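You operate a simulated robot arm through the tools that you are given. There is no shell and no other tool.

You are at the controls of a simulated two-armed robot. One attempt, no reset.

TASK
Put the Pellowmar proof back, switch off the light box and wipe off the smudge.
Fine: proof on the stand, knob at LOW, blue wipe back where it lay. What is to be rubbed or washed off counts as gone when no trace of it is left.

The check looks at the end state, three seconds after you hand in, the way a careful person would. Anything else that was tipped, shoved, dropped, spilled or broken makes it a failure.

THE ROBOT
Two 7-joint arms with fingered hands on one trunk that stands fixed in place. Base frame: the origin is at the foot of the trunk, x ahead of it, y to its left, z up; the work surface is at about z = 850. Units: mm, rad, N and s.
The left shoulder is at [80, 241, 1392], the right one opposite. Payload 4.9 kg a hand.
Tool frame (each hand has its own): the origin (TCP) lies between the finger pads and is the grasp point; the fingertips stand 32 mm ahead of it; z points along the fingers, y is the line along which they close. The gripper opens to 200 mm. The gripper's body begins 89 mm behind the TCP. The gripper is a hand of 4 fingers: y runs from the thumb to the fingers, the wrist lies at [0, 0, -267] in the tool frame.
Orientation is that of the tool frame in the base frame, as a unit quaternion [w, x, y, z]. With the fingers straight down and closing along the base's y, the tool's x points along the base's -x, its y along +y and its z along -z.

THE INTERFACE
- The arms move only by the tool jog_arm. It takes "left_increments", "right_increments" or both (then of equal length, played together; a hand with none holds still); each is a list of rows, each a list of 6 numbers: the shift along the base's x, y, z in units of 25 mm (1.0 is 25 mm), then the turn, a rotation vector about the base's x, y, z in units of 4 degrees (1.0 is 4 degrees). In form: [[tx, ty, tz, ax, ay, az], ...]. A call has 1 to 20 rows; each row shifts and turns the commanded pose from where the row before left it. A call with a number of a shift or a turn outside -1 to 1 is refused whole. Rows are played at 5 a second. More than 50 mm and 0.15 rad between two rows, and nothing of the call is played. Where a pose cannot be reached the arm comes as near as it can. A force on the tool above 70 N (or 10 N above the force at the start of the call, whichever is more), or a blocked arm, ends the call early, and 0.2 s more pass. In this call time passes only in rows, and 0.2 s behind the last. The reply holds the time, the measured pose of the TCP, the force on the tool along the base axes, the opening and the grip force, in the units named above and with some noise, with the torque about the TCP (base axes, N m) and any sound that the robot's microphone picked up, and new pictures: "show" is both (left out), scene, wrist or none (wrist: the cameras of the hands that moved).
- Cameras (640 x 400 px; columns grow to the right, rows downward): "scene" is now at [127.7, 13.6, 1574.3]; the picture's right is [0.07, -1.00, -0.00], its down [-0.49, -0.04, -0.87] and it looks along [0.87, 0.06, -0.49] (base axes); focal length 340 px, centre (320, 200). "left" rides on the left gripper at [-69, -69, -116] in its tool frame; the picture's right is [0.71, -0.71, 0.00], its down [0.54, 0.54, -0.64] and it looks along [0.45, 0.45, 0.77] (tool axes); focal length 226 px, centre (320, 200). "right" rides on the right gripper at [69, -69, -116] in its tool frame; the picture's right is [0.71, 0.71, 0.00], its down [-0.54, 0.54, -0.64] and it looks along [-0.45, 0.45, 0.77] (tool axes); focal length 226 px, centre (320, 200). There is no depth. A picture from a camera that has moved, and an enlarged one, comes with that camera's place and axes in the base frame and with its lens. The place of the scene camera against the robot may be out by one fixed shift of up to 12 mm in any direction.
- raise_lower(by): slides the trunk up (or, below 0, down) by that many mm; the arms and the scene camera ride with it, the base frame stays. It gives what a move gives, with no picture.
- curl_fingers(finger1, finger2, finger3, thumb_bend, hand): sets how far each is bent, from 0 (flat) to 1 (curled in); at 0.3 the hand is open as for a grip, at 0.7 the pads meet at the TCP. One left out holds its place. A second passes; each finger stops where it meets its share of the squeeze, and holds until it gets a number again. It is the only way to open and close the hand. It gives what a move gives, with no picture; readings hold the bend of each and the force on the fingers (four entries, about 0 where the hand has none), thumb and palm.
- turn_head(pan, tilt): turns the head with the scene camera to pan (to the left, within 1.501 rad either way) and tilt (down, from -0.506 to 1.204), counted from straight ahead of the robot. It gives what a move gives, and a new picture of the scene camera.
- inspect(camera, box): a new picture of the part [left, top, right, bottom] of that camera's present view, enlarged. No time passes.
- finish_job(): hands the job in; it is judged then, once.

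Places have to be worked out from the pictures, the camera data and where the tool is seen. Open the grippers and draw the arms clear of the work before you hand the job in, unless the task says otherwise.

The tools are called as name(argument=value, ...) on one line, values as JSON. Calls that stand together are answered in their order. jog_arm: Moves the arms, as the interface text tells. Its arguments: {"type":"object","properties":{"left_increments":{"type":"array","items":{"type":"array","items":{"type":"number"}}},"right_increments":{"type":"array","items":{"type":"array","items":{"type":"number"}}},"show":{"type":"string","enum":["both","scene","wrist","none"]}},"required":[]} The other tools are called the same way: raise_lower (by) slides the trunk up or down; curl_fingers (finger1, finger2, finger3, thumb_bend, hand) moves the fingers one by one; turn_head (pan, tilt) turns the head that bears the scene camera; inspect (camera, box) takes an enlarged picture of a part of a camera's view; finish_job () hands the job in.

At the start:

```text
t: 0.0
left_eef_pos: [600.8, 413.8, 1273.1]
left_ee_rot: [-0.001, 0.0, 1.0, 0.0]
left_contact_force: [-0.4, 0.1, -0.3]
left_wrist_torque: [-0.01, 0.04, 0.0]
left_finger_gap: 199.9
left_gripper_force: 0.0
left_shape: jaw
left_bend: [0.3, 0.3, 0.3, 0.3]
left_finger forces: [0.1, 0.1, 0.0, 0.1, 0.0, 0.0]
right_eef_pos: [752.6, -146.7, 1285.2]
right_ee_rot: [0.0, 0.0, 1.0, 0.0]
right_contact_force: [-0.7, -0.9, -0.9]
right_wrist_torque: [-0.05, -0.01, 0.01]
right_finger_gap: 200.0
right_gripper_force: 0.0
right_shape: jaw
right_bend: [0.3, 0.3, 0.3, 0.3]
right_finger forces: [0.0, 0.1, 0.1, 0.1, 0.0, 0.1]
trunk travel left (down, up): [-300.0, 540.0]
head pan, tilt: [0.072, 0.517]
```

scene: 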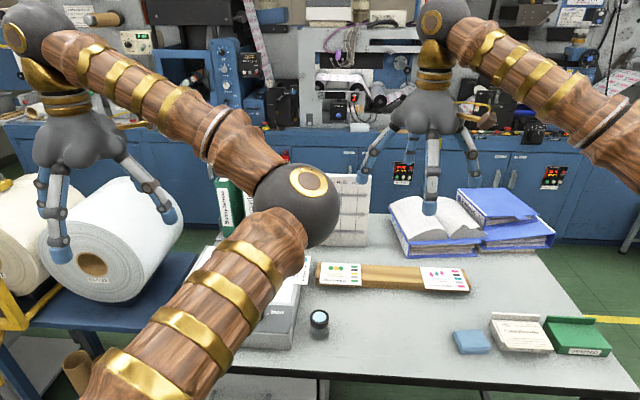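
right: 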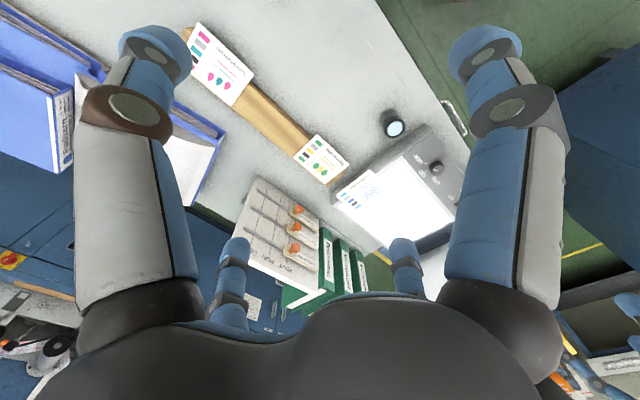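
left: 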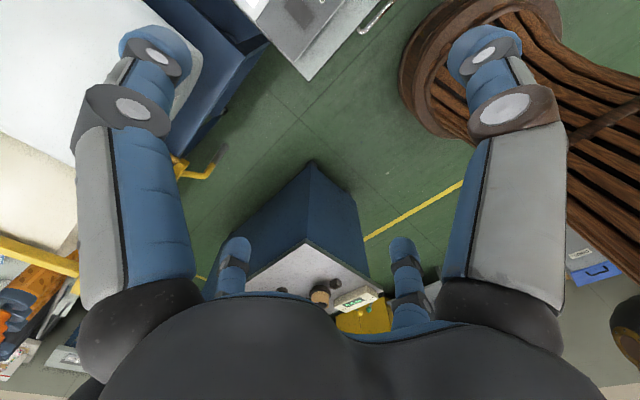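

The left arm hides the light box in the scene view. I'll take enlarged looks at the right wrist view and the scene before moving anything.

inspect(camera="right", box=[300, 90, 500, 215])

inspect(camera="right", box=[160, 10, 360, 135])

inspect(camera="scene", box=[200, 170, 480, 345])

inspect(camera="scene", box=[400, 180, 640, 400])

```text
3.20 times, centred on (400, 152) of right
camera zoom: at [684.2, -217.2, 1402.4], right [-0.71, 0.71, 0.0], down [0.54, 0.54, 0.64], along [0.45, 0.45, -0.77], focal length 723 px, centre (64, 352)
```

zoom: 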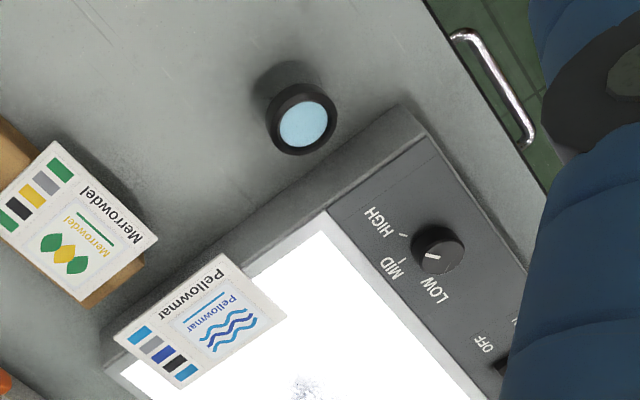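

```text
3.20 times, centred on (260, 72) of right
camera zoom: at [684.2, -217.2, 1402.4], right [-0.71, 0.71, 0.0], down [0.54, 0.54, 0.64], along [0.45, 0.45, -0.77], focal length 723 px, centre (512, 608)
```

zoom: 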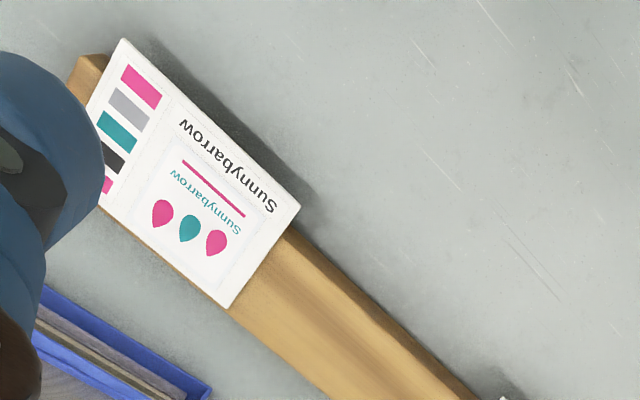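

```text
2.29 times, centred on (340, 258) of scene
camera zoom: at [127.7, 13.6, 1574.3], right [0.07, -1.0, 0.0], down [-0.49, -0.04, -0.87], along [0.87, 0.06, -0.49], focal length 778 px, centre (274, 69)
```

zoom: 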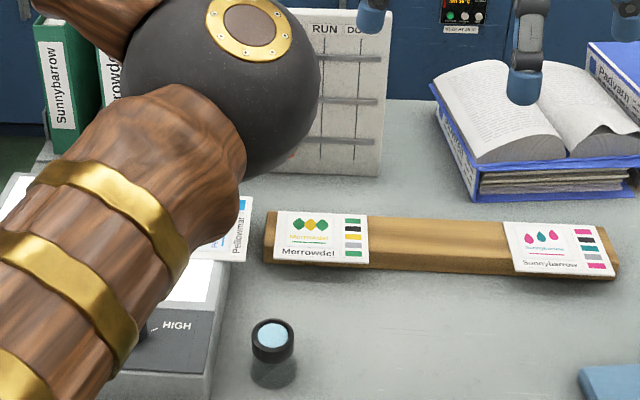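

```text
1.82 times, centred on (520, 290) of scene
camera zoom: at [127.7, 13.6, 1574.3], right [0.07, -1.0, 0.0], down [-0.49, -0.04, -0.87], along [0.87, 0.06, -0.49], focal length 618 px, centre (-44, 36)
```

zoom: 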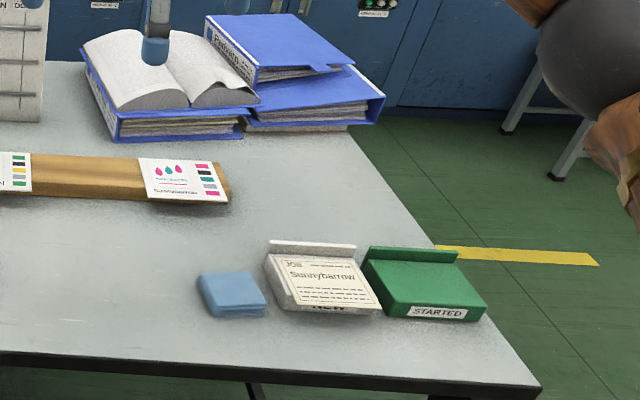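

I can see the light box with the knob and the proof overhanging its right edge. The rail has a free middle spot between Merrowdel and Sunnybarrow, and the blue wipe lies at roughly (710,-324). I'll move the left arm outward to clear the scene view.

jog_arm(left_increments=[[0, 1, 0.5, 0, 0, 0], [0, 1, 0.5, 0, 0, 0], [0, 1, 0.5, 0, 0, 0], [0, 1, 0.5, 0, 0, 0], [0, 1, 0.5, 0, 0, 0], [0, 1, 0.5, 0, 0, 0], [0, 1, 0.5, 0, 0, 0], [0, 1, 0.5, 0, 0, 0]], show="both")

```text
t: 1.8
left_eef_pos: [602.3, 617.2, 1373.2]
left_ee_rot: [-0.001, 0.001, 1.0, -0.001]
left_contact_force: [-0.3, -0.1, -0.5]
left_wrist_torque: [-0.01, -0.04, 0.0]
left_finger_gap: 200.1
left_gripper_force: 0.0
left_shape: jaw
left_bend: [0.3, 0.3, 0.3, 0.3]
left_finger forces: [0.0, 0.0, 0.1, 0.1, 0.0, 0.1]
right_eef_pos: [752.1, -145.1, 1286.2]
right_ee_rot: [0.001, 0.0, 1.0, -0.001]
right_contact_force: [0.0, 0.5, 0.1]
right_wrist_torque: [-0.02, 0.01, 0.0]
right_finger_gap: 199.9
right_gripper_force: 0.1
right_shape: jaw
right_bend: [0.3, 0.3, 0.3, 0.3]
right_finger forces: [0.0, 0.1, 0.0, 0.1, 0.0, 0.0]
trunk travel left (down, up): [-300.0, 540.0]
head pan, tilt: [0.072, 0.517]
camera scene: at [127.0, 15.4, 1574.3], right [0.07, -1.0, 0.0], down [-0.49, -0.04, -0.87], along [0.87, 0.06, -0.49], focal length 340 px, centre (320, 200)
camera left: at [669.8, 548.7, 1488.7], right [-0.71, -0.71, 0.0], down [-0.54, 0.54, 0.64], along [-0.45, 0.45, -0.77], focal length 226 px, centre (320, 200)
```

scene: 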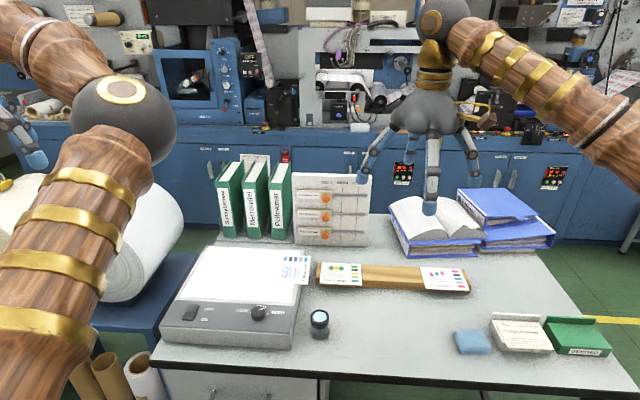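
left: 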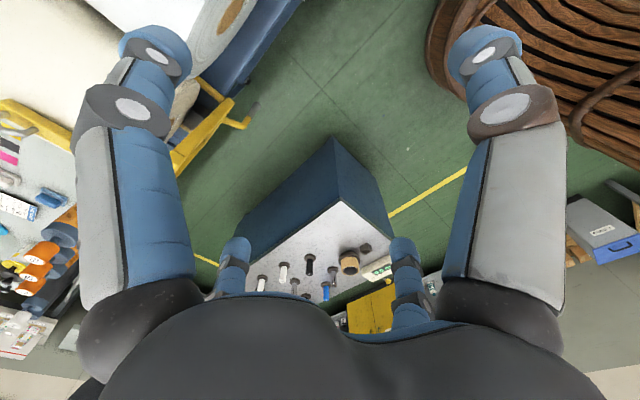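

The light box is now in view. I'll zoom in on it, the board and the binders for details.

inspect(camera="scene", box=[150, 235, 330, 355])

inspect(camera="scene", box=[170, 290, 310, 355])

inspect(camera="scene", box=[205, 145, 385, 255])

inspect(camera="scene", box=[440, 290, 620, 400])

inspect(camera="scene", box=[290, 240, 480, 350])

```text
3.33 times, centred on (240, 295) of scene
camera zoom: at [127.0, 15.4, 1574.3], right [0.07, -1.0, 0.0], down [-0.49, -0.04, -0.87], along [0.87, 0.06, -0.49], focal length 1134 px, centre (587, -117)
```

zoom: 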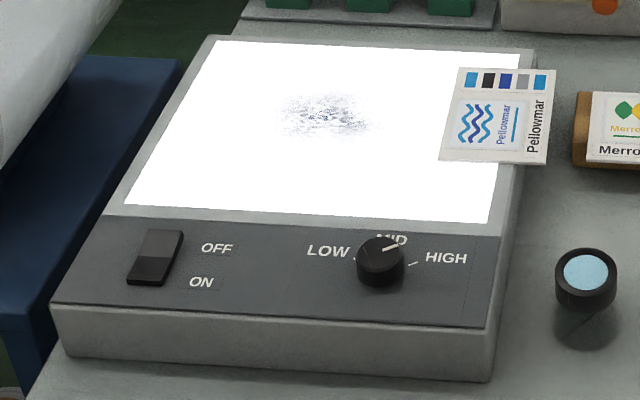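

```text
4.57 times, centred on (240, 322) of scene
camera zoom: at [127.0, 15.4, 1574.3], right [0.07, -1.0, 0.0], down [-0.49, -0.04, -0.87], along [0.87, 0.06, -0.49], focal length 1555 px, centre (686, -360)
```

zoom: 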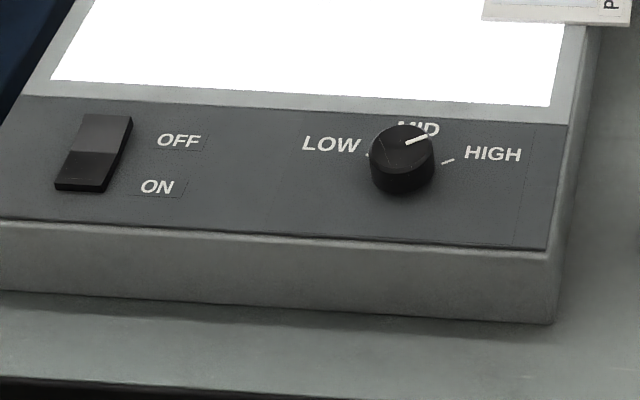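

```text
3.56 times, centred on (295, 200) of scene
camera zoom: at [127.0, 15.4, 1574.3], right [0.07, -1.0, 0.0], down [-0.49, -0.04, -0.87], along [0.87, 0.06, -0.49], focal length 1210 px, centre (409, 200)
```

zoom: 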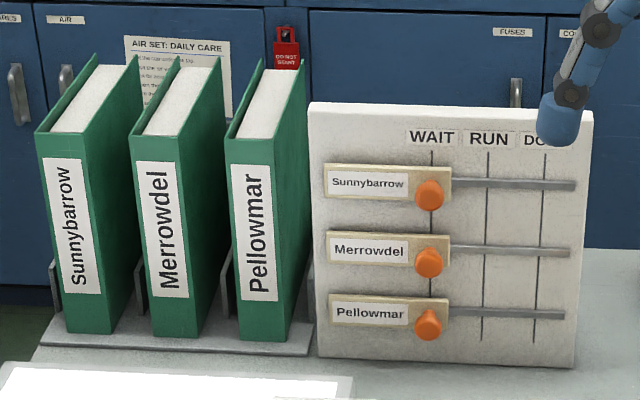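

```text
3.56 times, centred on (530, 345) of scene
camera zoom: at [127.0, 15.4, 1574.3], right [0.07, -1.0, 0.0], down [-0.49, -0.04, -0.87], along [0.87, 0.06, -0.49], focal length 1210 px, centre (-427, -316)
```

zoom: 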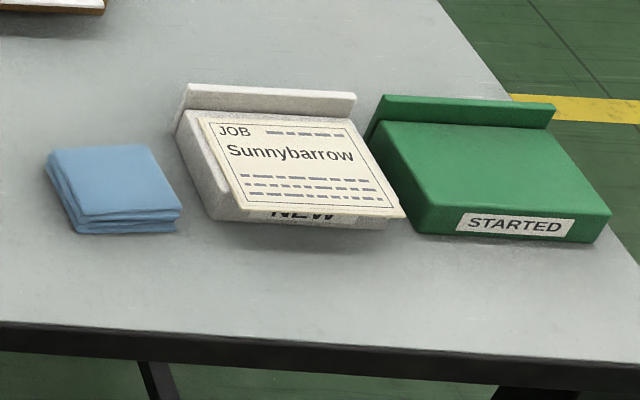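

```text
3.37 times, centred on (385, 295) of scene
camera zoom: at [127.0, 15.4, 1574.3], right [0.07, -1.0, 0.0], down [-0.49, -0.04, -0.87], along [0.87, 0.06, -0.49], focal length 1146 px, centre (101, -120)
```

zoom: 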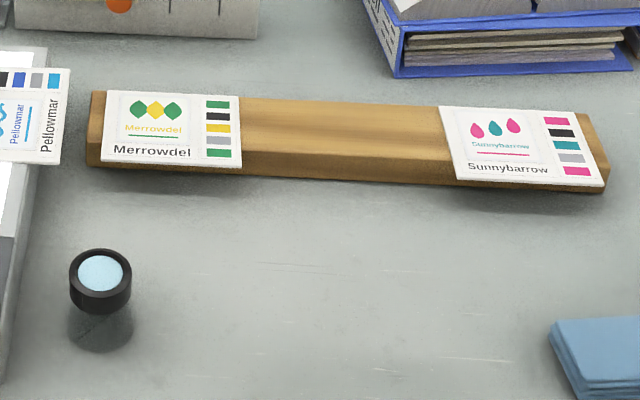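

The knob points around MID to HIGH, and the rocker is at ON with OFF on its far side. The smudge is a grey-blue haze on the glass. I'll bring the right hand lower for a closer look at the rail and the proofs.

jog_arm(right_increments=[[0, -0.4, -1, 0, 0, 0], [0, -0.4, -1, 0, 0, 0], [0, -0.4, -1, 0, 0, 0], [0, -0.4, -1, 0, 0, 0], [0, -0.4, -1, 0, 0, 0], [0, -0.4, -1, 0, 0, 0], [0, -0.4, -1, 0, 0, 0], [0, -0.4, -1, 0, 0, 0]], show="wrist")

```text
t: 3.6
left_eef_pos: [601.0, 614.1, 1373.4]
left_ee_rot: [-0.002, 0.0, 1.0, 0.0]
left_contact_force: [1.2, 0.6, -0.5]
left_wrist_torque: [-0.01, -0.01, 0.03]
left_finger_gap: 200.0
left_gripper_force: 0.0
left_shape: jaw
left_bend: [0.3, 0.3, 0.3, 0.3]
left_finger forces: [0.1, 0.0, 0.1, 0.0, 0.0, 0.0]
right_eef_pos: [753.0, -229.5, 1085.6]
right_ee_rot: [-0.001, 0.0, 1.0, -0.001]
right_contact_force: [0.3, -0.4, 0.2]
right_wrist_torque: [0.03, -0.02, -0.02]
right_finger_gap: 199.9
right_gripper_force: 0.1
right_shape: jaw
right_bend: [0.3, 0.3, 0.3, 0.3]
right_finger forces: [0.1, 0.0, 0.0, 0.0, 0.0, 0.0]
trunk travel left (down, up): [-300.0, 540.0]
head pan, tilt: [0.072, 0.517]
camera right: at [684.1, -299.5, 1201.8], right [-0.71, 0.71, 0.0], down [0.54, 0.54, 0.64], along [0.45, 0.45, -0.77], focal length 226 px, centre (320, 200)
```

right: 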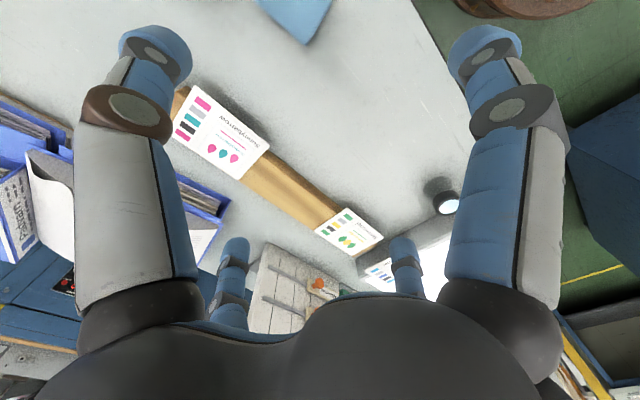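

inspect(camera="right", box=[170, 70, 400, 270])

inspect(camera="right", box=[290, 150, 480, 290])

```text
2.00 times, centred on (285, 170) of right
camera zoom: at [684.1, -299.5, 1201.8], right [-0.71, 0.71, 0.0], down [0.54, 0.54, 0.64], along [0.45, 0.45, -0.77], focal length 452 px, centre (390, 260)
```

zoom: 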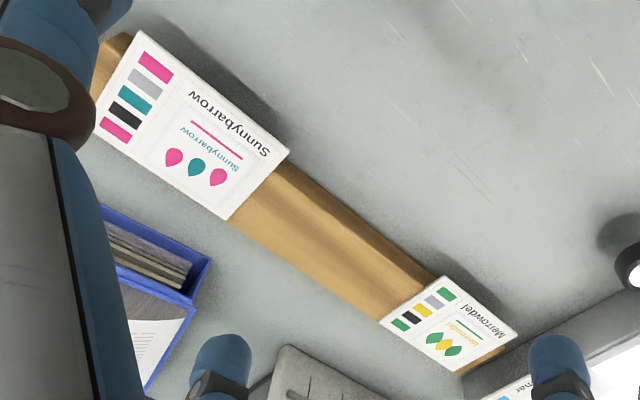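

```text
2.86 times, centred on (385, 220) of right
camera zoom: at [684.1, -299.5, 1201.8], right [-0.71, 0.71, 0.0], down [0.54, 0.54, 0.64], along [0.45, 0.45, -0.77], focal length 646 px, centre (134, 143)
```

zoom: 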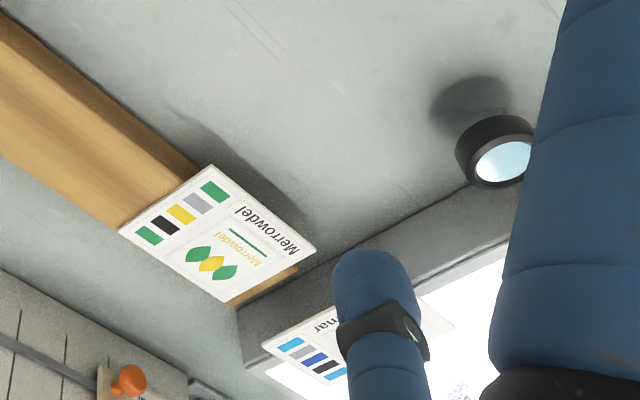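

Triangulating from the two wrist views puts the Merrowdel card at x 851–942, y −60..61, top z≈876, and Sunnybarrow at y −242..−363. So the slot centre is about (897, −151). Next I'll look closely at the light box with the right wrist camera.

jog_arm(right_increments=[[-0.3, 1, 0.1, 0, 0, 0], [-0.3, 1, 0.1, 0, 0, 0], [-0.3, 1, 0.1, 0, 0, 0], [-0.3, 1, 0.1, 0, 0, 0], [-0.3, 1, 0.1, 0, 0, 0], [-0.3, 1, 0.1, 0, 0, 0], [-0.3, 1, 0.1, 0, 0, 0], [-0.3, 1, 0.1, 0, 0, 0], [-0.3, 1, 0.1, 0, 0, 0], [-0.3, 1, 0.1, 0, 0, 0], [-0.3, 1, 0.1, 0, 0, 0], [-0.3, 1, 0.1, 0, 0, 0], [-0.3, 1, 0.1, 0, 0, 0]], show="both")

```text
t: 6.4
left_eef_pos: [602.1, 617.3, 1371.7]
left_ee_rot: [0.001, 0.0, 1.0, -0.001]
left_contact_force: [-0.6, -0.5, -1.1]
left_wrist_torque: [-0.04, 0.0, -0.01]
left_finger_gap: 199.6
left_gripper_force: 0.0
left_shape: jaw
left_bend: [0.3, 0.3, 0.3, 0.3]
left_finger forces: [0.0, 0.0, 0.1, 0.0, 0.1, 0.0]
right_eef_pos: [654.3, 98.0, 1120.2]
right_ee_rot: [-0.001, 0.0, 1.0, 0.0]
right_contact_force: [-0.2, 0.0, 0.0]
right_wrist_torque: [-0.02, -0.01, 0.0]
right_finger_gap: 199.8
right_gripper_force: 0.1
right_shape: jaw
right_bend: [0.3, 0.3, 0.3, 0.3]
right_finger forces: [0.0, 0.0, 0.0, 0.0, 0.1, 0.0]
trunk travel left (down, up): [-300.0, 540.0]
head pan, tilt: [0.072, 0.517]
camera scene: at [127.4, 15.3, 1574.3], right [0.07, -1.0, 0.0], down [-0.49, -0.04, -0.87], along [0.87, 0.06, -0.49], focal length 340 px, centre (320, 200)
camera right: at [585.0, 28.2, 1235.7], right [-0.71, 0.71, 0.0], down [0.54, 0.54, 0.64], along [0.45, 0.45, -0.77], focal length 226 px, centre (320, 200)
```

scene: 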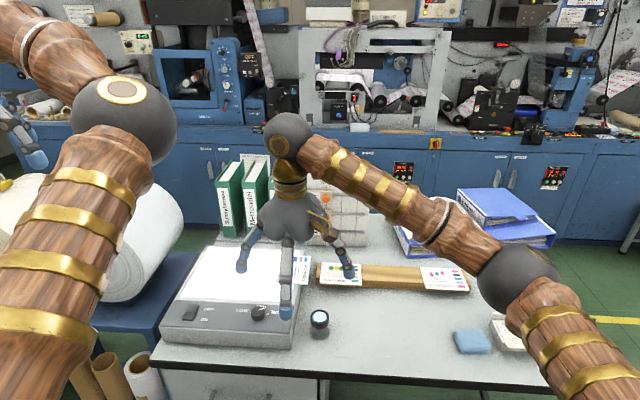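
right: 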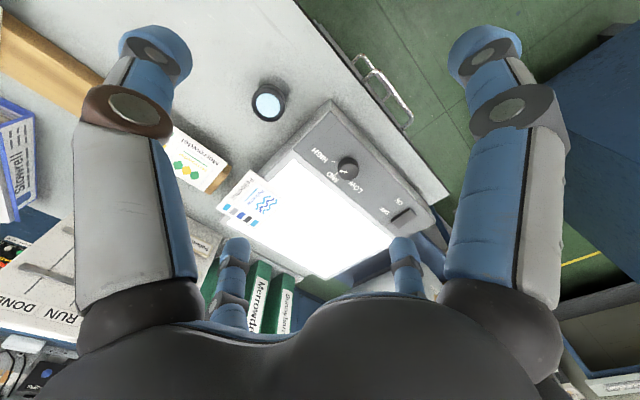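

inspect(camera="right", box=[290, 90, 450, 250])

inspect(camera="right", box=[200, 140, 340, 280])

inspect(camera="right", box=[310, 130, 380, 190])

```text
2.50 times, centred on (370, 170) of right
camera zoom: at [585.0, 28.2, 1235.7], right [-0.71, 0.71, 0.0], down [0.54, 0.54, 0.64], along [0.45, 0.45, -0.77], focal length 565 px, centre (195, 275)
```

zoom: 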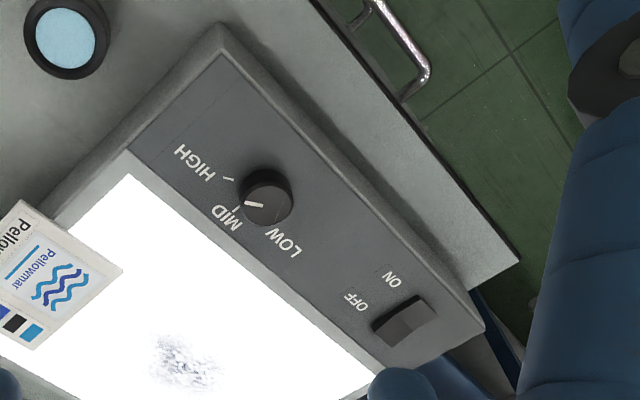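

```text
2.86 times, centred on (270, 210) of right
camera zoom: at [585.0, 28.2, 1235.7], right [-0.71, 0.71, 0.0], down [0.54, 0.54, 0.64], along [0.45, 0.45, -0.77], focal length 646 px, centre (463, 171)
```

zoom: 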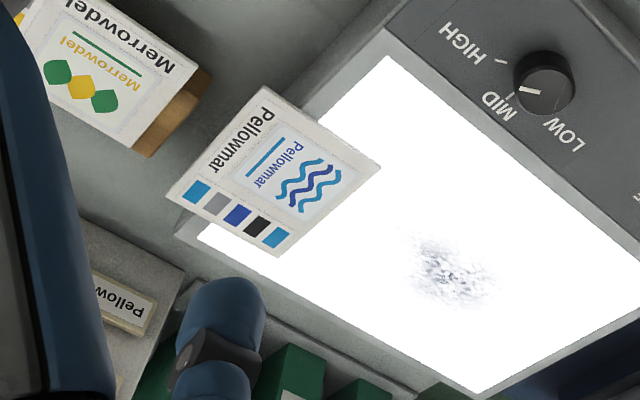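

```text
6.67 times, centred on (345, 160) of right
camera zoom: at [585.0, 28.2, 1235.7], right [-0.71, 0.71, 0.0], down [0.54, 0.54, 0.64], along [0.45, 0.45, -0.77], focal length 1507 px, centre (153, 467)
```

zoom: 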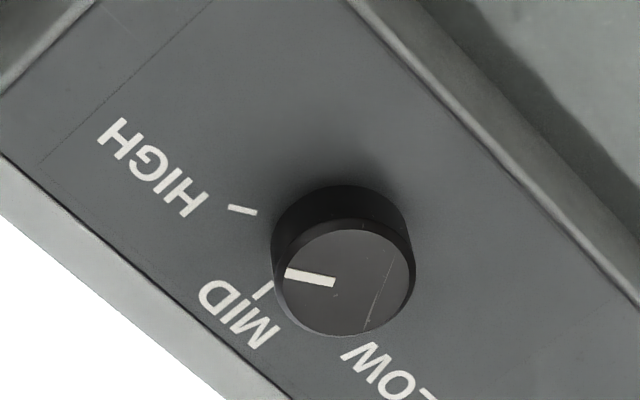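

The knob pointer is at HIGH, and its ticks (MID straight away from me, LOW about 60° counterclockwise of that) mean a turn of about 120° counterclockwise. The rocker's OFF end is at about (705,384), the smudge around (872,298), and the proof spans x 820–943, y 94–186. Next I'll find out which finger is which by bending them differently in free air.

curl_fingers(hand="right", finger1=0.0, finger2=0.6, finger3=0.3, thumb_bend=0.6)

inspect(camera="right", box=[0, 0, 640, 400])

inspect(camera="scene", box=[180, 100, 400, 340])

```text
t: 7.4
left_eef_pos: [601.2, 615.6, 1372.7]
left_ee_rot: [-0.001, 0.0, 1.0, -0.001]
left_contact_force: [0.9, -1.0, -0.6]
left_wrist_torque: [-0.01, -0.02, -0.03]
left_finger_gap: 199.8
left_gripper_force: 0.1
left_shape: jaw
left_bend: [0.3, 0.3, 0.3, 0.3]
left_finger forces: [0.1, 0.0, 0.0, 0.0, 0.1, 0.0]
right_eef_pos: [653.6, 97.5, 1119.4]
right_ee_rot: [0.0, -0.001, 1.0, 0.0]
right_contact_force: [-0.5, 0.0, -0.1]
right_wrist_torque: [-0.02, 0.0, -0.06]
right_finger_gap: 131.5
right_gripper_force: 0.0
right_shape: fingers
right_bend: [0.01, 0.6, 0.3, 0.6]
right_finger forces: [0.0, 0.1, 0.1, 0.1, 0.0, 0.0]
trunk travel left (down, up): [-300.0, 540.0]
head pan, tilt: [0.072, 0.517]
```

```text
1.00 times, centred on (320, 200) of right (not enlarged: the box is as wide or as high as the picture)
camera zoom: at [585.1, 26.9, 1235.7], right [-0.71, 0.71, 0.0], down [0.54, 0.54, 0.64], along [0.45, 0.45, -0.77], focal length 226 px, centre (320, 200)
```

zoom: 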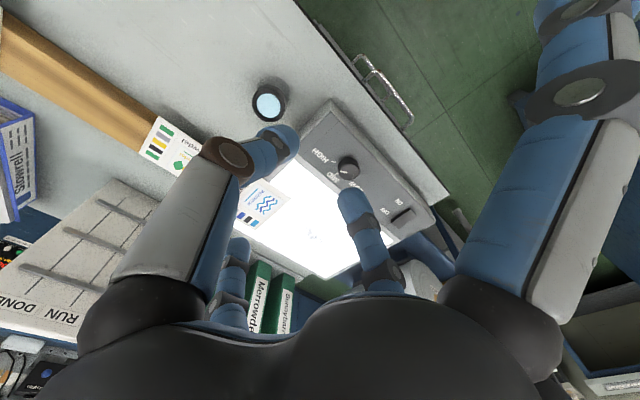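

```text
1.67 times, centred on (290, 220) of scene
camera zoom: at [127.7, 13.9, 1574.3], right [0.07, -1.0, 0.0], down [-0.49, -0.04, -0.87], along [0.87, 0.06, -0.49], focal length 567 px, centre (370, 167)
```

zoom: 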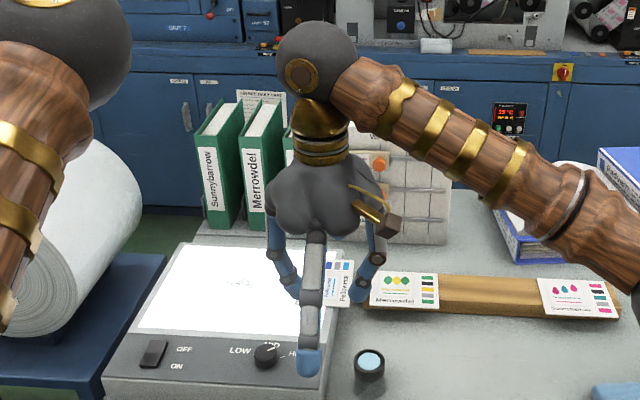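

Finger1 sits at tool +x, finger3 at −x and finger2 at +y opposite the thumb, in a cross. I'll grip the proof by its two short ends at the overhang, closing finger1 and finger3 along x, with thumb and finger2 flat and out of the way. First I'll move above the overhang and look.

curl_fingers(hand="right", finger1=0.36, finger2=0.0, finger3=0.36, thumb_bend=0.0)

jog_arm(right_increments=[[1, 0, -0.4, 0, 0, 0], [1, 0, -0.4, 0, 0, 0], [1, 0, -0.4, 0, 0, 0], [1, 0, -0.4, 0, 0, 0], [1, 0, -0.4, 0, 0, 0], [1, 0, -0.4, 0, 0, 0], [1, 0, -0.4, 0, 0, 0], [1, 0, -0.4, 0, 0, 0], [1, 0, -0.4, 0, 0, 0], [0.12, 0, -0.4, 0, 0, 0]], show="both")

```text
t: 8.4
left_eef_pos: [602.6, 614.3, 1374.5]
left_ee_rot: [-0.001, 0.0, 1.0, 0.0]
left_contact_force: [-0.6, 0.9, 0.6]
left_wrist_torque: [0.01, -0.01, 0.03]
left_finger_gap: 199.9
left_gripper_force: 0.0
left_shape: jaw
left_bend: [0.3, 0.3, 0.3, 0.3]
left_finger forces: [0.2, 0.0, 0.1, 0.1, 0.1, 0.0]
right_eef_pos: [654.2, 97.8, 1119.9]
right_ee_rot: [0.001, 0.0, 1.0, 0.0]
right_contact_force: [0.8, -1.1, 0.1]
right_wrist_torque: [-0.02, -0.01, 0.03]
right_finger_gap: 157.6
right_gripper_force: 0.2
right_shape: fingers
right_bend: [0.36, 0.01, 0.36, 0.0]
right_finger forces: [0.0, 0.1, 0.1, 0.1, 0.0, 0.0]
trunk travel left (down, up): [-300.0, 540.0]
head pan, tilt: [0.072, 0.517]
```

```text
t: 10.6
left_eef_pos: [601.9, 613.8, 1372.9]
left_ee_rot: [-0.001, 0.001, 1.0, 0.0]
left_contact_force: [0.0, -0.4, 0.8]
left_wrist_torque: [0.04, 0.01, -0.02]
left_finger_gap: 199.9
left_gripper_force: 0.1
left_shape: jaw
left_bend: [0.3, 0.3, 0.3, 0.3]
left_finger forces: [0.0, 0.0, 0.1, 0.0, 0.0, 0.0]
right_eef_pos: [878.6, 93.1, 1019.7]
right_ee_rot: [0.0, -0.001, 1.0, 0.0]
right_contact_force: [-0.1, -0.6, -0.5]
right_wrist_torque: [0.05, -0.03, -0.01]
right_finger_gap: 157.5
right_gripper_force: 0.1
right_shape: fingers
right_bend: [0.36, 0.0, 0.36, 0.0]
right_finger forces: [0.0, 0.0, 0.1, 0.1, 0.1, 0.0]
right hand out of reach, approached as far as the arm can: row 9
trunk travel left (down, up): [-300.0, 540.0]
head pan, tilt: [0.072, 0.517]
camera scene: at [128.4, 12.8, 1574.2], right [0.07, -1.0, 0.0], down [-0.49, -0.03, -0.87], along [0.87, 0.06, -0.5], focal length 340 px, centre (320, 200)
camera right: at [808.3, 22.7, 1135.5], right [-0.71, 0.71, 0.0], down [0.54, 0.54, 0.64], along [0.45, 0.46, -0.77], focal length 226 px, centre (320, 200)
```

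scene: 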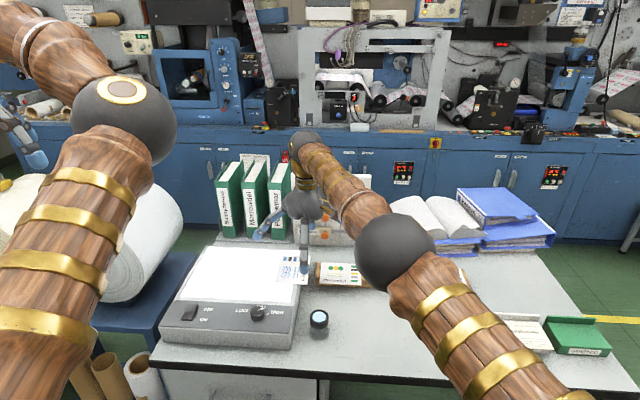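
right: 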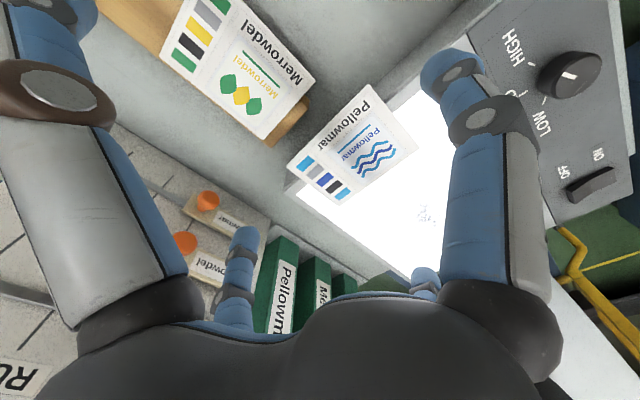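

The straight-down reach limit hit here because the wrist is too far below the shoulder. I'll back off, raise both hands, and lower the trunk by about 210 mm so the shoulders come level with the wrists.

jog_arm(right_increments=[[-0.6, 0, 0.92, 0, 0, 0], [-0.6, 0, 0.92, 0, 0, 0], [-0.6, 0, 0.92, 0, 0, 0], [-0.6, 0, 0.92, 0, 0, 0], [-0.6, 0, 0.92, 0, 0, 0], [-0.6, 0, 0.92, 0, 0, 0], [-0.6, 0, 0.92, 0, 0, 0], [-0.6, 0, 0.92, 0, 0, 0], [-0.6, 0, 0.92, 0, 0, 0], [-0.6, 0, 0.92, 0, 0, 0]], left_increments=[[0, 0, 0.4, 0, 0, 0], [0, 0, 0.4, 0, 0, 0], [0, 0, 0.4, 0, 0, 0], [0, 0, 0.4, 0, 0, 0], [0, 0, 0.4, 0, 0, 0], [0, 0, 0.4, 0, 0, 0], [0, 0, 0.4, 0, 0, 0], [0, 0, 0.4, 0, 0, 0], [0, 0, 0.4, 0, 0, 0], [0, 0, 0.4, 0, 0, 0]], show="scene")

```text
t: 12.8
left_eef_pos: [601.8, 616.0, 1464.2]
left_ee_rot: [0.0, 0.0, 1.0, 0.0]
left_contact_force: [-0.4, 0.4, 0.5]
left_wrist_torque: [0.03, -0.03, -0.03]
left_finger_gap: 199.9
left_gripper_force: 0.0
left_shape: jaw
left_bend: [0.3, 0.3, 0.3, 0.3]
left_finger forces: [0.0, 0.1, 0.0, 0.0, 0.1, 0.0]
left hand out of reach, approached as far as the arm can: row 10
right_eef_pos: [727.7, 95.7, 1248.1]
right_ee_rot: [0.0, 0.0, 1.0, -0.001]
right_contact_force: [-0.5, 0.4, 0.3]
right_wrist_torque: [0.02, -0.02, -0.02]
right_finger_gap: 157.8
right_gripper_force: 0.1
right_shape: fingers
right_bend: [0.36, 0.0, 0.36, 0.0]
right_finger forces: [0.0, 0.1, 0.1, 0.0, 0.1, 0.1]
trunk travel left (down, up): [-300.0, 540.0]
head pan, tilt: [0.072, 0.517]
camera scene: at [126.7, 13.4, 1574.3], right [0.07, -1.0, 0.0], down [-0.49, -0.04, -0.87], along [0.87, 0.06, -0.49], focal length 340 px, centre (320, 200)
```

scene: 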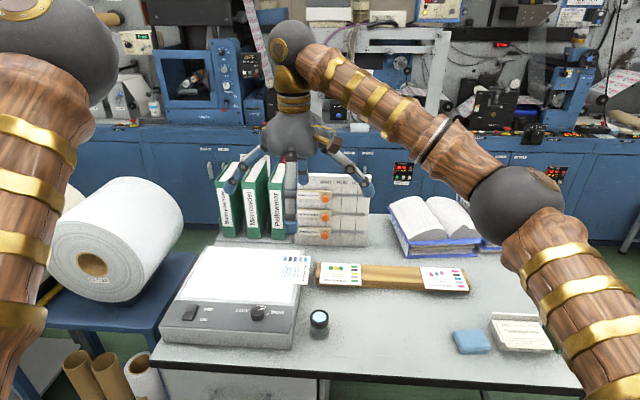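

Both hands are high enough now, with the right hand at z=1248 and the left at 1464, so I'll lower the trunk by 210 mm.

raise_lower(by=-210)

turn_head(pan=0.07, tilt=0.45)

```text
t: 15.1
left_eef_pos: [602.1, 614.4, 1253.8]
left_ee_rot: [0.001, 0.0, 1.0, 0.0]
left_contact_force: [-0.4, -0.1, -0.8]
left_wrist_torque: [0.01, -0.02, 0.0]
left_finger_gap: 200.1
left_gripper_force: 0.0
left_shape: jaw
left_bend: [0.3, 0.3, 0.3, 0.3]
left_finger forces: [0.0, 0.1, 0.1, 0.0, 0.0, 0.0]
right_eef_pos: [728.5, 94.5, 1038.8]
right_ee_rot: [0.0, 0.0, 1.0, 0.0]
right_contact_force: [-0.2, 0.0, -0.3]
right_wrist_torque: [0.02, 0.02, 0.02]
right_finger_gap: 157.6
right_gripper_force: 0.0
right_shape: fingers
right_bend: [0.36, 0.0, 0.36, 0.0]
right_finger forces: [0.0, 0.0, 0.0, 0.0, 0.0, 0.0]
trunk travel left (down, up): [-90.0, 750.0]
head pan, tilt: [0.072, 0.517]
```

```text
t: 15.7
left_eef_pos: [601.2, 615.6, 1252.6]
left_ee_rot: [0.0, 0.001, 1.0, 0.0]
left_contact_force: [0.3, 0.5, 0.3]
left_wrist_torque: [0.02, 0.01, 0.03]
left_finger_gap: 199.9
left_gripper_force: 0.1
left_shape: jaw
left_bend: [0.3, 0.3, 0.3, 0.3]
left_finger forces: [0.0, 0.0, 0.0, 0.1, 0.0, 0.1]
right_eef_pos: [728.6, 94.6, 1039.5]
right_ee_rot: [0.001, 0.0, 1.0, 0.001]
right_contact_force: [-0.4, -0.6, -0.1]
right_wrist_torque: [-0.02, -0.01, 0.0]
right_finger_gap: 157.4
right_gripper_force: 0.1
right_shape: fingers
right_bend: [0.36, 0.0, 0.36, 0.0]
right_finger forces: [0.1, 0.1, 0.0, 0.0, 0.1, 0.0]
trunk travel left (down, up): [-90.0, 750.0]
head pan, tilt: [0.07, 0.45]
camera scene: at [128.9, 13.7, 1370.4], right [0.07, -1.0, 0.0], down [-0.43, -0.03, -0.9], along [0.9, 0.06, -0.44], focal length 340 px, centre (320, 200)
```

scene: 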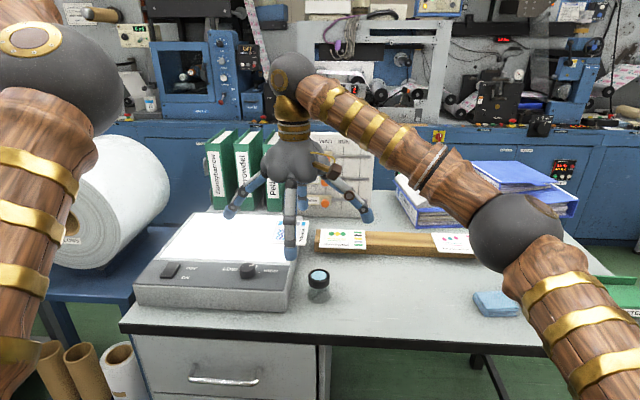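

I'll move over the card's overhang with a 5° tilt (wrist toward −y for reach), down to z≈970.

jog_arm(right_increments=[[0.88, 0.02, -0.2, 0.3, 0, 0], [0.88, 0.02, -0.2, 0.3, 0, 0], [0.88, 0.02, -0.2, 0.3, 0, 0], [0.88, 0.02, -0.2, 0.35, 0, 0], [0.88, 0.02, -0.5, 0, 0, 0], [0.88, 0.02, -0.5, 0, 0, 0], [0.88, 0.02, -0.5, 0, 0, 0], [0, 0, -0.5, 0, 0, 0]], show="both")

inspect(camera="right", box=[240, 40, 480, 240])

inspect(camera="scene", box=[220, 160, 360, 280])

```text
t: 17.5
left_eef_pos: [601.9, 615.0, 1253.2]
left_ee_rot: [-0.001, 0.0, 1.0, 0.0]
left_contact_force: [0.8, -0.4, -0.3]
left_wrist_torque: [0.02, 0.01, -0.01]
left_finger_gap: 199.9
left_gripper_force: 0.3
left_shape: jaw
left_bend: [0.3, 0.3, 0.3, 0.3]
left_finger forces: [0.0, 0.0, 0.0, 0.0, 0.0, 0.1]
right_eef_pos: [870.1, 86.7, 968.1]
right_ee_rot: [-0.001, 0.001, 0.999, 0.043]
right_contact_force: [-0.6, 0.0, -0.7]
right_wrist_torque: [0.01, 0.04, -0.01]
right_finger_gap: 157.2
right_gripper_force: 0.1
right_shape: fingers
right_bend: [0.36, 0.0, 0.36, 0.0]
right_finger forces: [0.0, 0.0, 0.0, 0.0, 0.0, 0.0]
right hand out of reach, approached as far as the arm can: row 7
trunk travel left (down, up): [-90.0, 750.0]
head pan, tilt: [0.07, 0.45]
camera scene: at [130.3, 13.1, 1370.3], right [0.07, -1.0, 0.0], down [-0.44, -0.03, -0.9], along [0.9, 0.06, -0.44], focal length 340 px, centre (320, 200)
camera right: at [801.7, 6.8, 1077.5], right [-0.71, 0.7, 0.06], down [0.54, 0.48, 0.69], along [0.45, 0.52, -0.72], focal length 226 px, centre (320, 200)
```

scene: 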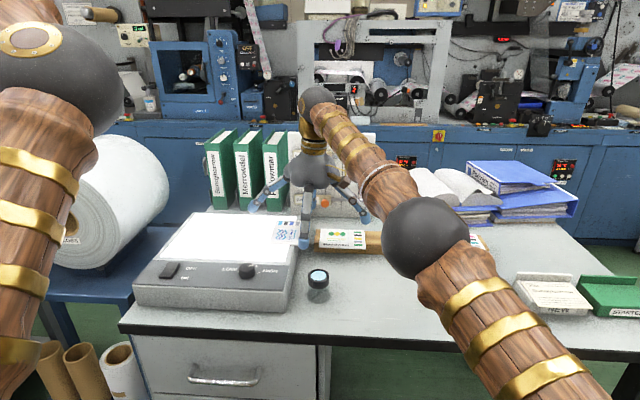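
right: 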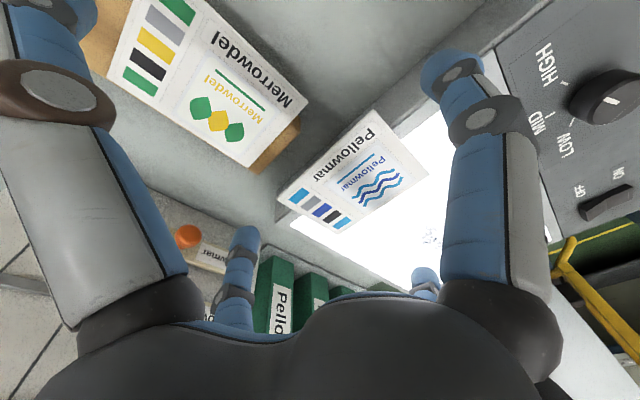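

```text
2.00 times, centred on (360, 140) of right
camera zoom: at [801.7, 6.8, 1077.5], right [-0.71, 0.7, 0.06], down [0.54, 0.48, 0.69], along [0.45, 0.52, -0.72], focal length 452 px, centre (240, 320)
```

zoom: 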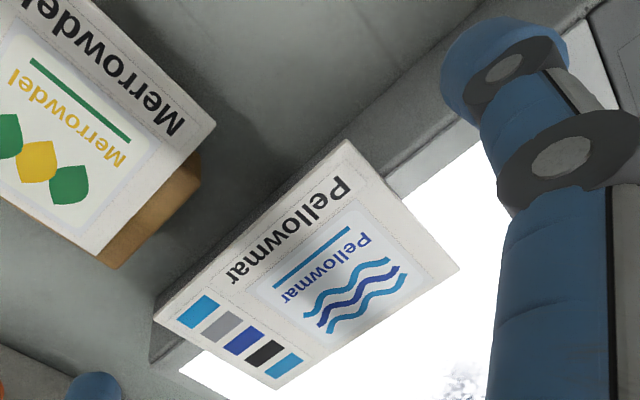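

```text
3.33 times, centred on (290, 220) of scene
camera zoom: at [130.3, 13.1, 1370.3], right [0.07, -1.0, 0.0], down [-0.44, -0.03, -0.9], along [0.9, 0.06, -0.44], focal length 1134 px, centre (420, 133)
```

zoom: 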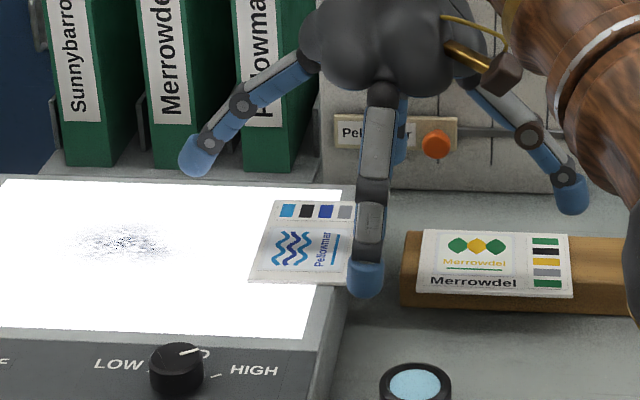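

The right hand stops about 12 mm short of the card even with the trunk lowered, but the left arm reaches this spot easily. So the left hand will shift the proof nearer along the box edge, and the right hand will then take it to the rail. I'll retract the right arm now.

jog_arm(right_increments=[[-0.5, 0, 0.9, -0.3, 0, 0], [-0.5, -0.3, 0.9, -0.3, 0, 0], [-0.8, -0.8, 0.9, -0.3, 0, 0], [-0.8, -1, 0.3, -0.35, 0, 0], [-0.8, -1, 0, 0, 0, 0], [-0.8, -1, 0, 0, 0, 0], [-0.8, -1, 0, 0, 0, 0], [-0.8, -1, 0, 0, 0, 0], [-0.8, -1, 0, 0, 0, 0], [-0.8, -1, 0, 0, 0, 0], [0, -1, 0, 0, 0, 0], [0, -1, 0, 0, 0, 0], [0, -1, 0, 0, 0, 0], [0, -1, 0, 0, 0, 0]], show="none")

curl_fingers(hand="left", finger1=0.6, finger2=0.0, finger3=0.3, thumb_bend=0.0)

inspect(camera="left", box=[0, 0, 640, 400])

```text
t: 20.5
left_eef_pos: [601.3, 614.0, 1254.2]
left_ee_rot: [-0.001, 0.0, 1.0, 0.001]
left_contact_force: [0.0, 0.3, 0.7]
left_wrist_torque: [0.04, -0.02, -0.02]
left_finger_gap: 200.0
left_gripper_force: 0.1
left_shape: jaw
left_bend: [0.3, 0.3, 0.3, 0.3]
left_finger forces: [0.0, 0.0, 0.1, 0.0, 0.1, 0.1]
right_eef_pos: [681.7, -215.1, 1044.4]
right_ee_rot: [0.0, 0.0, 1.0, -0.001]
right_contact_force: [0.1, -0.5, -0.1]
right_wrist_torque: [-0.02, 0.02, 0.01]
right_finger_gap: 157.6
right_gripper_force: 0.0
right_shape: fingers
right_bend: [0.36, 0.0, 0.36, 0.0]
right_finger forces: [0.0, 0.0, 0.0, 0.0, 0.0, 0.0]
trunk travel left (down, up): [-90.0, 750.0]
head pan, tilt: [0.07, 0.45]
```

```text
t: 21.5
left_eef_pos: [602.3, 615.3, 1253.3]
left_ee_rot: [0.0, 0.0, 1.0, 0.001]
left_contact_force: [0.1, -0.5, 0.3]
left_wrist_torque: [0.0, 0.03, -0.01]
left_finger_gap: 133.1
left_gripper_force: 0.0
left_shape: fingers
left_bend: [0.6, 0.01, 0.3, 0.0]
left_finger forces: [0.0, 0.0, 0.0, 0.0, 0.0, 0.0]
right_eef_pos: [681.4, -213.5, 1042.9]
right_ee_rot: [0.0, 0.0, 1.0, 0.0]
right_contact_force: [-0.6, -0.3, 0.1]
right_wrist_torque: [0.02, 0.01, -0.03]
right_finger_gap: 157.7
right_gripper_force: 0.0
right_shape: fingers
right_bend: [0.36, 0.0, 0.36, 0.0]
right_finger forces: [0.0, 0.1, 0.0, 0.0, 0.0, 0.0]
trunk travel left (down, up): [-90.0, 750.0]
head pan, tilt: [0.07, 0.45]
```

```text
1.00 times, centred on (320, 200) of left (not enlarged: the box is as wide or as high as the picture)
camera zoom: at [670.5, 546.8, 1369.5], right [-0.71, -0.71, 0.0], down [-0.54, 0.54, 0.64], along [-0.45, 0.46, -0.77], focal length 226 px, centre (320, 200)
```

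zoom: 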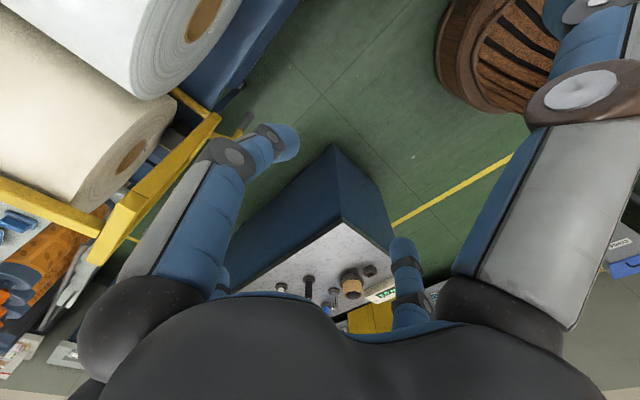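

On the left hand the layout is mirrored: finger1 is far (+x), finger3 near (−x), thumb at −y. I'll set them for the straddle and move the left hand above the overhang.

curl_fingers(hand="left", finger1=0.36, finger2=0.0, finger3=0.36, thumb_bend=0.0)

jog_arm(left_increments=[[0.5, -1, -0.4, 0, 0, 0], [0.5, -1, -0.4, 0, 0, 0], [0.5, -1, -0.4, 0, 0, 0], [0.5, -1, -0.4, 0, 0, 0], [0.5, -1, -0.4, 0, 0, 0], [0.5, -1, -0.4, 0, 0, 0], [0.5, -1, -0.4, 0, 0, 0], [0.5, -1, -0.4, 0, 0, 0], [0.5, -1, -0.4, 0, 0, 0], [0.5, -1, -0.4, 0, 0, 0], [0.6, -1, -0.4, 0, 0, 0], [0.6, -1, -0.4, 0, 0, 0], [0.6, -1, -0.4, 0, 0, 0], [0.6, -1, -0.4, 0, 0, 0], [0.6, -1, -0.4, 0, 0, 0], [0.6, -1, -0.4, 0, 0, 0], [0.6, -1, -0.4, 0, 0, 0], [0.6, -1, -0.4, 0, 0, 0], [0.6, -1, -0.4, 0, 0, 0], [0.8, -1, -0.4, 0, 0, 0]], show="both")

```text
t: 22.5
left_eef_pos: [602.7, 616.0, 1253.2]
left_ee_rot: [0.001, 0.0, 1.0, 0.001]
left_contact_force: [0.3, 0.0, 1.2]
left_wrist_torque: [0.0, 0.01, 0.0]
left_finger_gap: 157.1
left_gripper_force: 0.1
left_shape: fingers
left_bend: [0.36, 0.01, 0.36, 0.0]
left_finger forces: [0.1, 0.0, 0.1, 0.0, 0.0, 0.0]
right_eef_pos: [681.6, -214.4, 1044.2]
right_ee_rot: [0.0, 0.001, 1.0, 0.0]
right_contact_force: [-1.4, -0.3, 0.6]
right_wrist_torque: [-0.04, 0.01, 0.01]
right_finger_gap: 157.4
right_gripper_force: 0.1
right_shape: fingers
right_bend: [0.36, 0.0, 0.36, 0.0]
right_finger forces: [0.1, 0.0, 0.1, 0.0, 0.0, 0.0]
trunk travel left (down, up): [-90.0, 750.0]
head pan, tilt: [0.07, 0.45]
```

```text
t: 26.7
left_eef_pos: [881.6, 116.0, 1052.3]
left_ee_rot: [-0.001, 0.0, 1.0, 0.001]
left_contact_force: [0.8, -1.2, -0.5]
left_wrist_torque: [0.0, 0.03, -0.04]
left_finger_gap: 157.2
left_gripper_force: 0.0
left_shape: fingers
left_bend: [0.36, 0.01, 0.36, 0.0]
left_finger forces: [0.0, 0.0, 0.0, 0.0, 0.1, 0.1]
right_eef_pos: [683.5, -212.7, 1042.6]
right_ee_rot: [0.0, 0.0, 1.0, 0.0]
right_contact_force: [0.7, 1.4, 1.0]
right_wrist_torque: [-0.04, 0.04, -0.02]
right_finger_gap: 157.5
right_gripper_force: 0.0
right_shape: fingers
right_bend: [0.36, 0.0, 0.36, 0.0]
right_finger forces: [0.0, 0.0, 0.1, 0.0, 0.1, 0.0]
trunk travel left (down, up): [-90.0, 750.0]
head pan, tilt: [0.07, 0.45]
camera scene: at [129.8, 13.8, 1370.3], right [0.07, -1.0, 0.0], down [-0.44, -0.03, -0.9], along [0.9, 0.06, -0.44], focal length 340 px, centre (320, 200)
camera left: at [949.9, 47.7, 1168.4], right [-0.71, -0.71, 0.0], down [-0.54, 0.54, 0.64], along [-0.46, 0.46, -0.77], focal length 226 px, centre (320, 200)
```

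scene: 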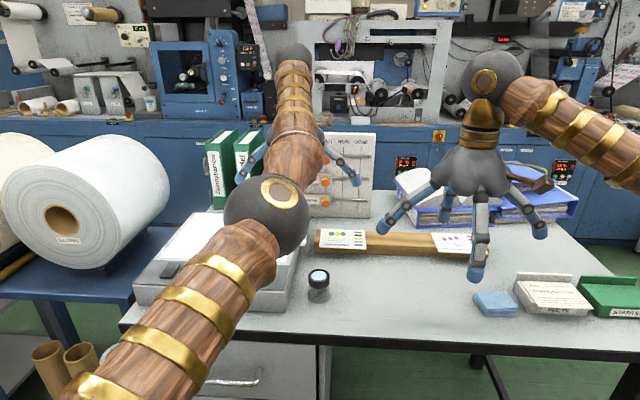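
left: 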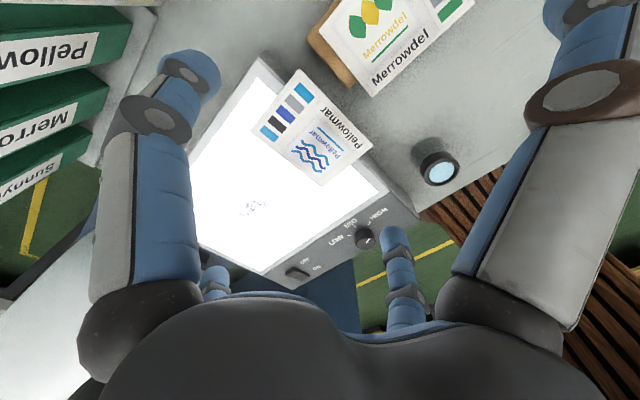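

Good viewpoint of the card and the box edge from the far-right side. I'll zoom for a precise fix.

inspect(camera="left", box=[230, 40, 400, 200])

inspect(camera="left", box=[190, 170, 410, 310])

```text
2.50 times, centred on (315, 120) of left
camera zoom: at [949.9, 47.7, 1168.4], right [-0.71, -0.71, 0.0], down [-0.54, 0.54, 0.64], along [-0.46, 0.46, -0.77], focal length 565 px, centre (332, 400)
```

zoom: 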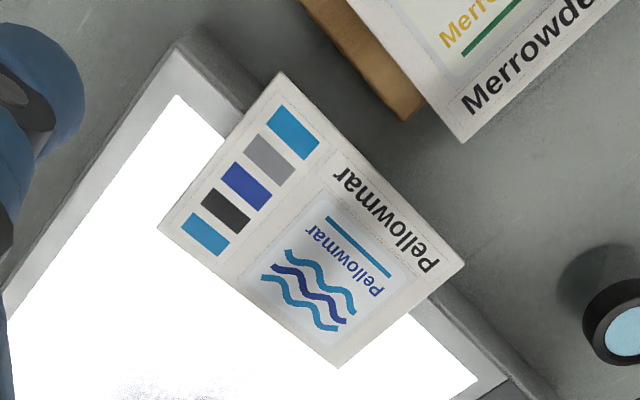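

```text
2.86 times, centred on (300, 240) of left
camera zoom: at [949.9, 47.7, 1168.4], right [-0.71, -0.71, 0.0], down [-0.54, 0.54, 0.64], along [-0.46, 0.46, -0.77], focal length 646 px, centre (377, 86)
```

zoom: 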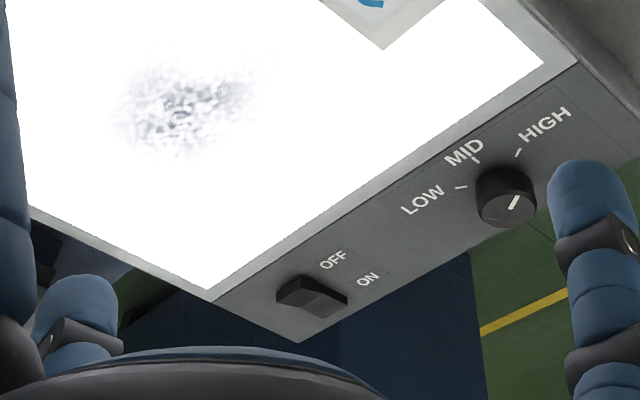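

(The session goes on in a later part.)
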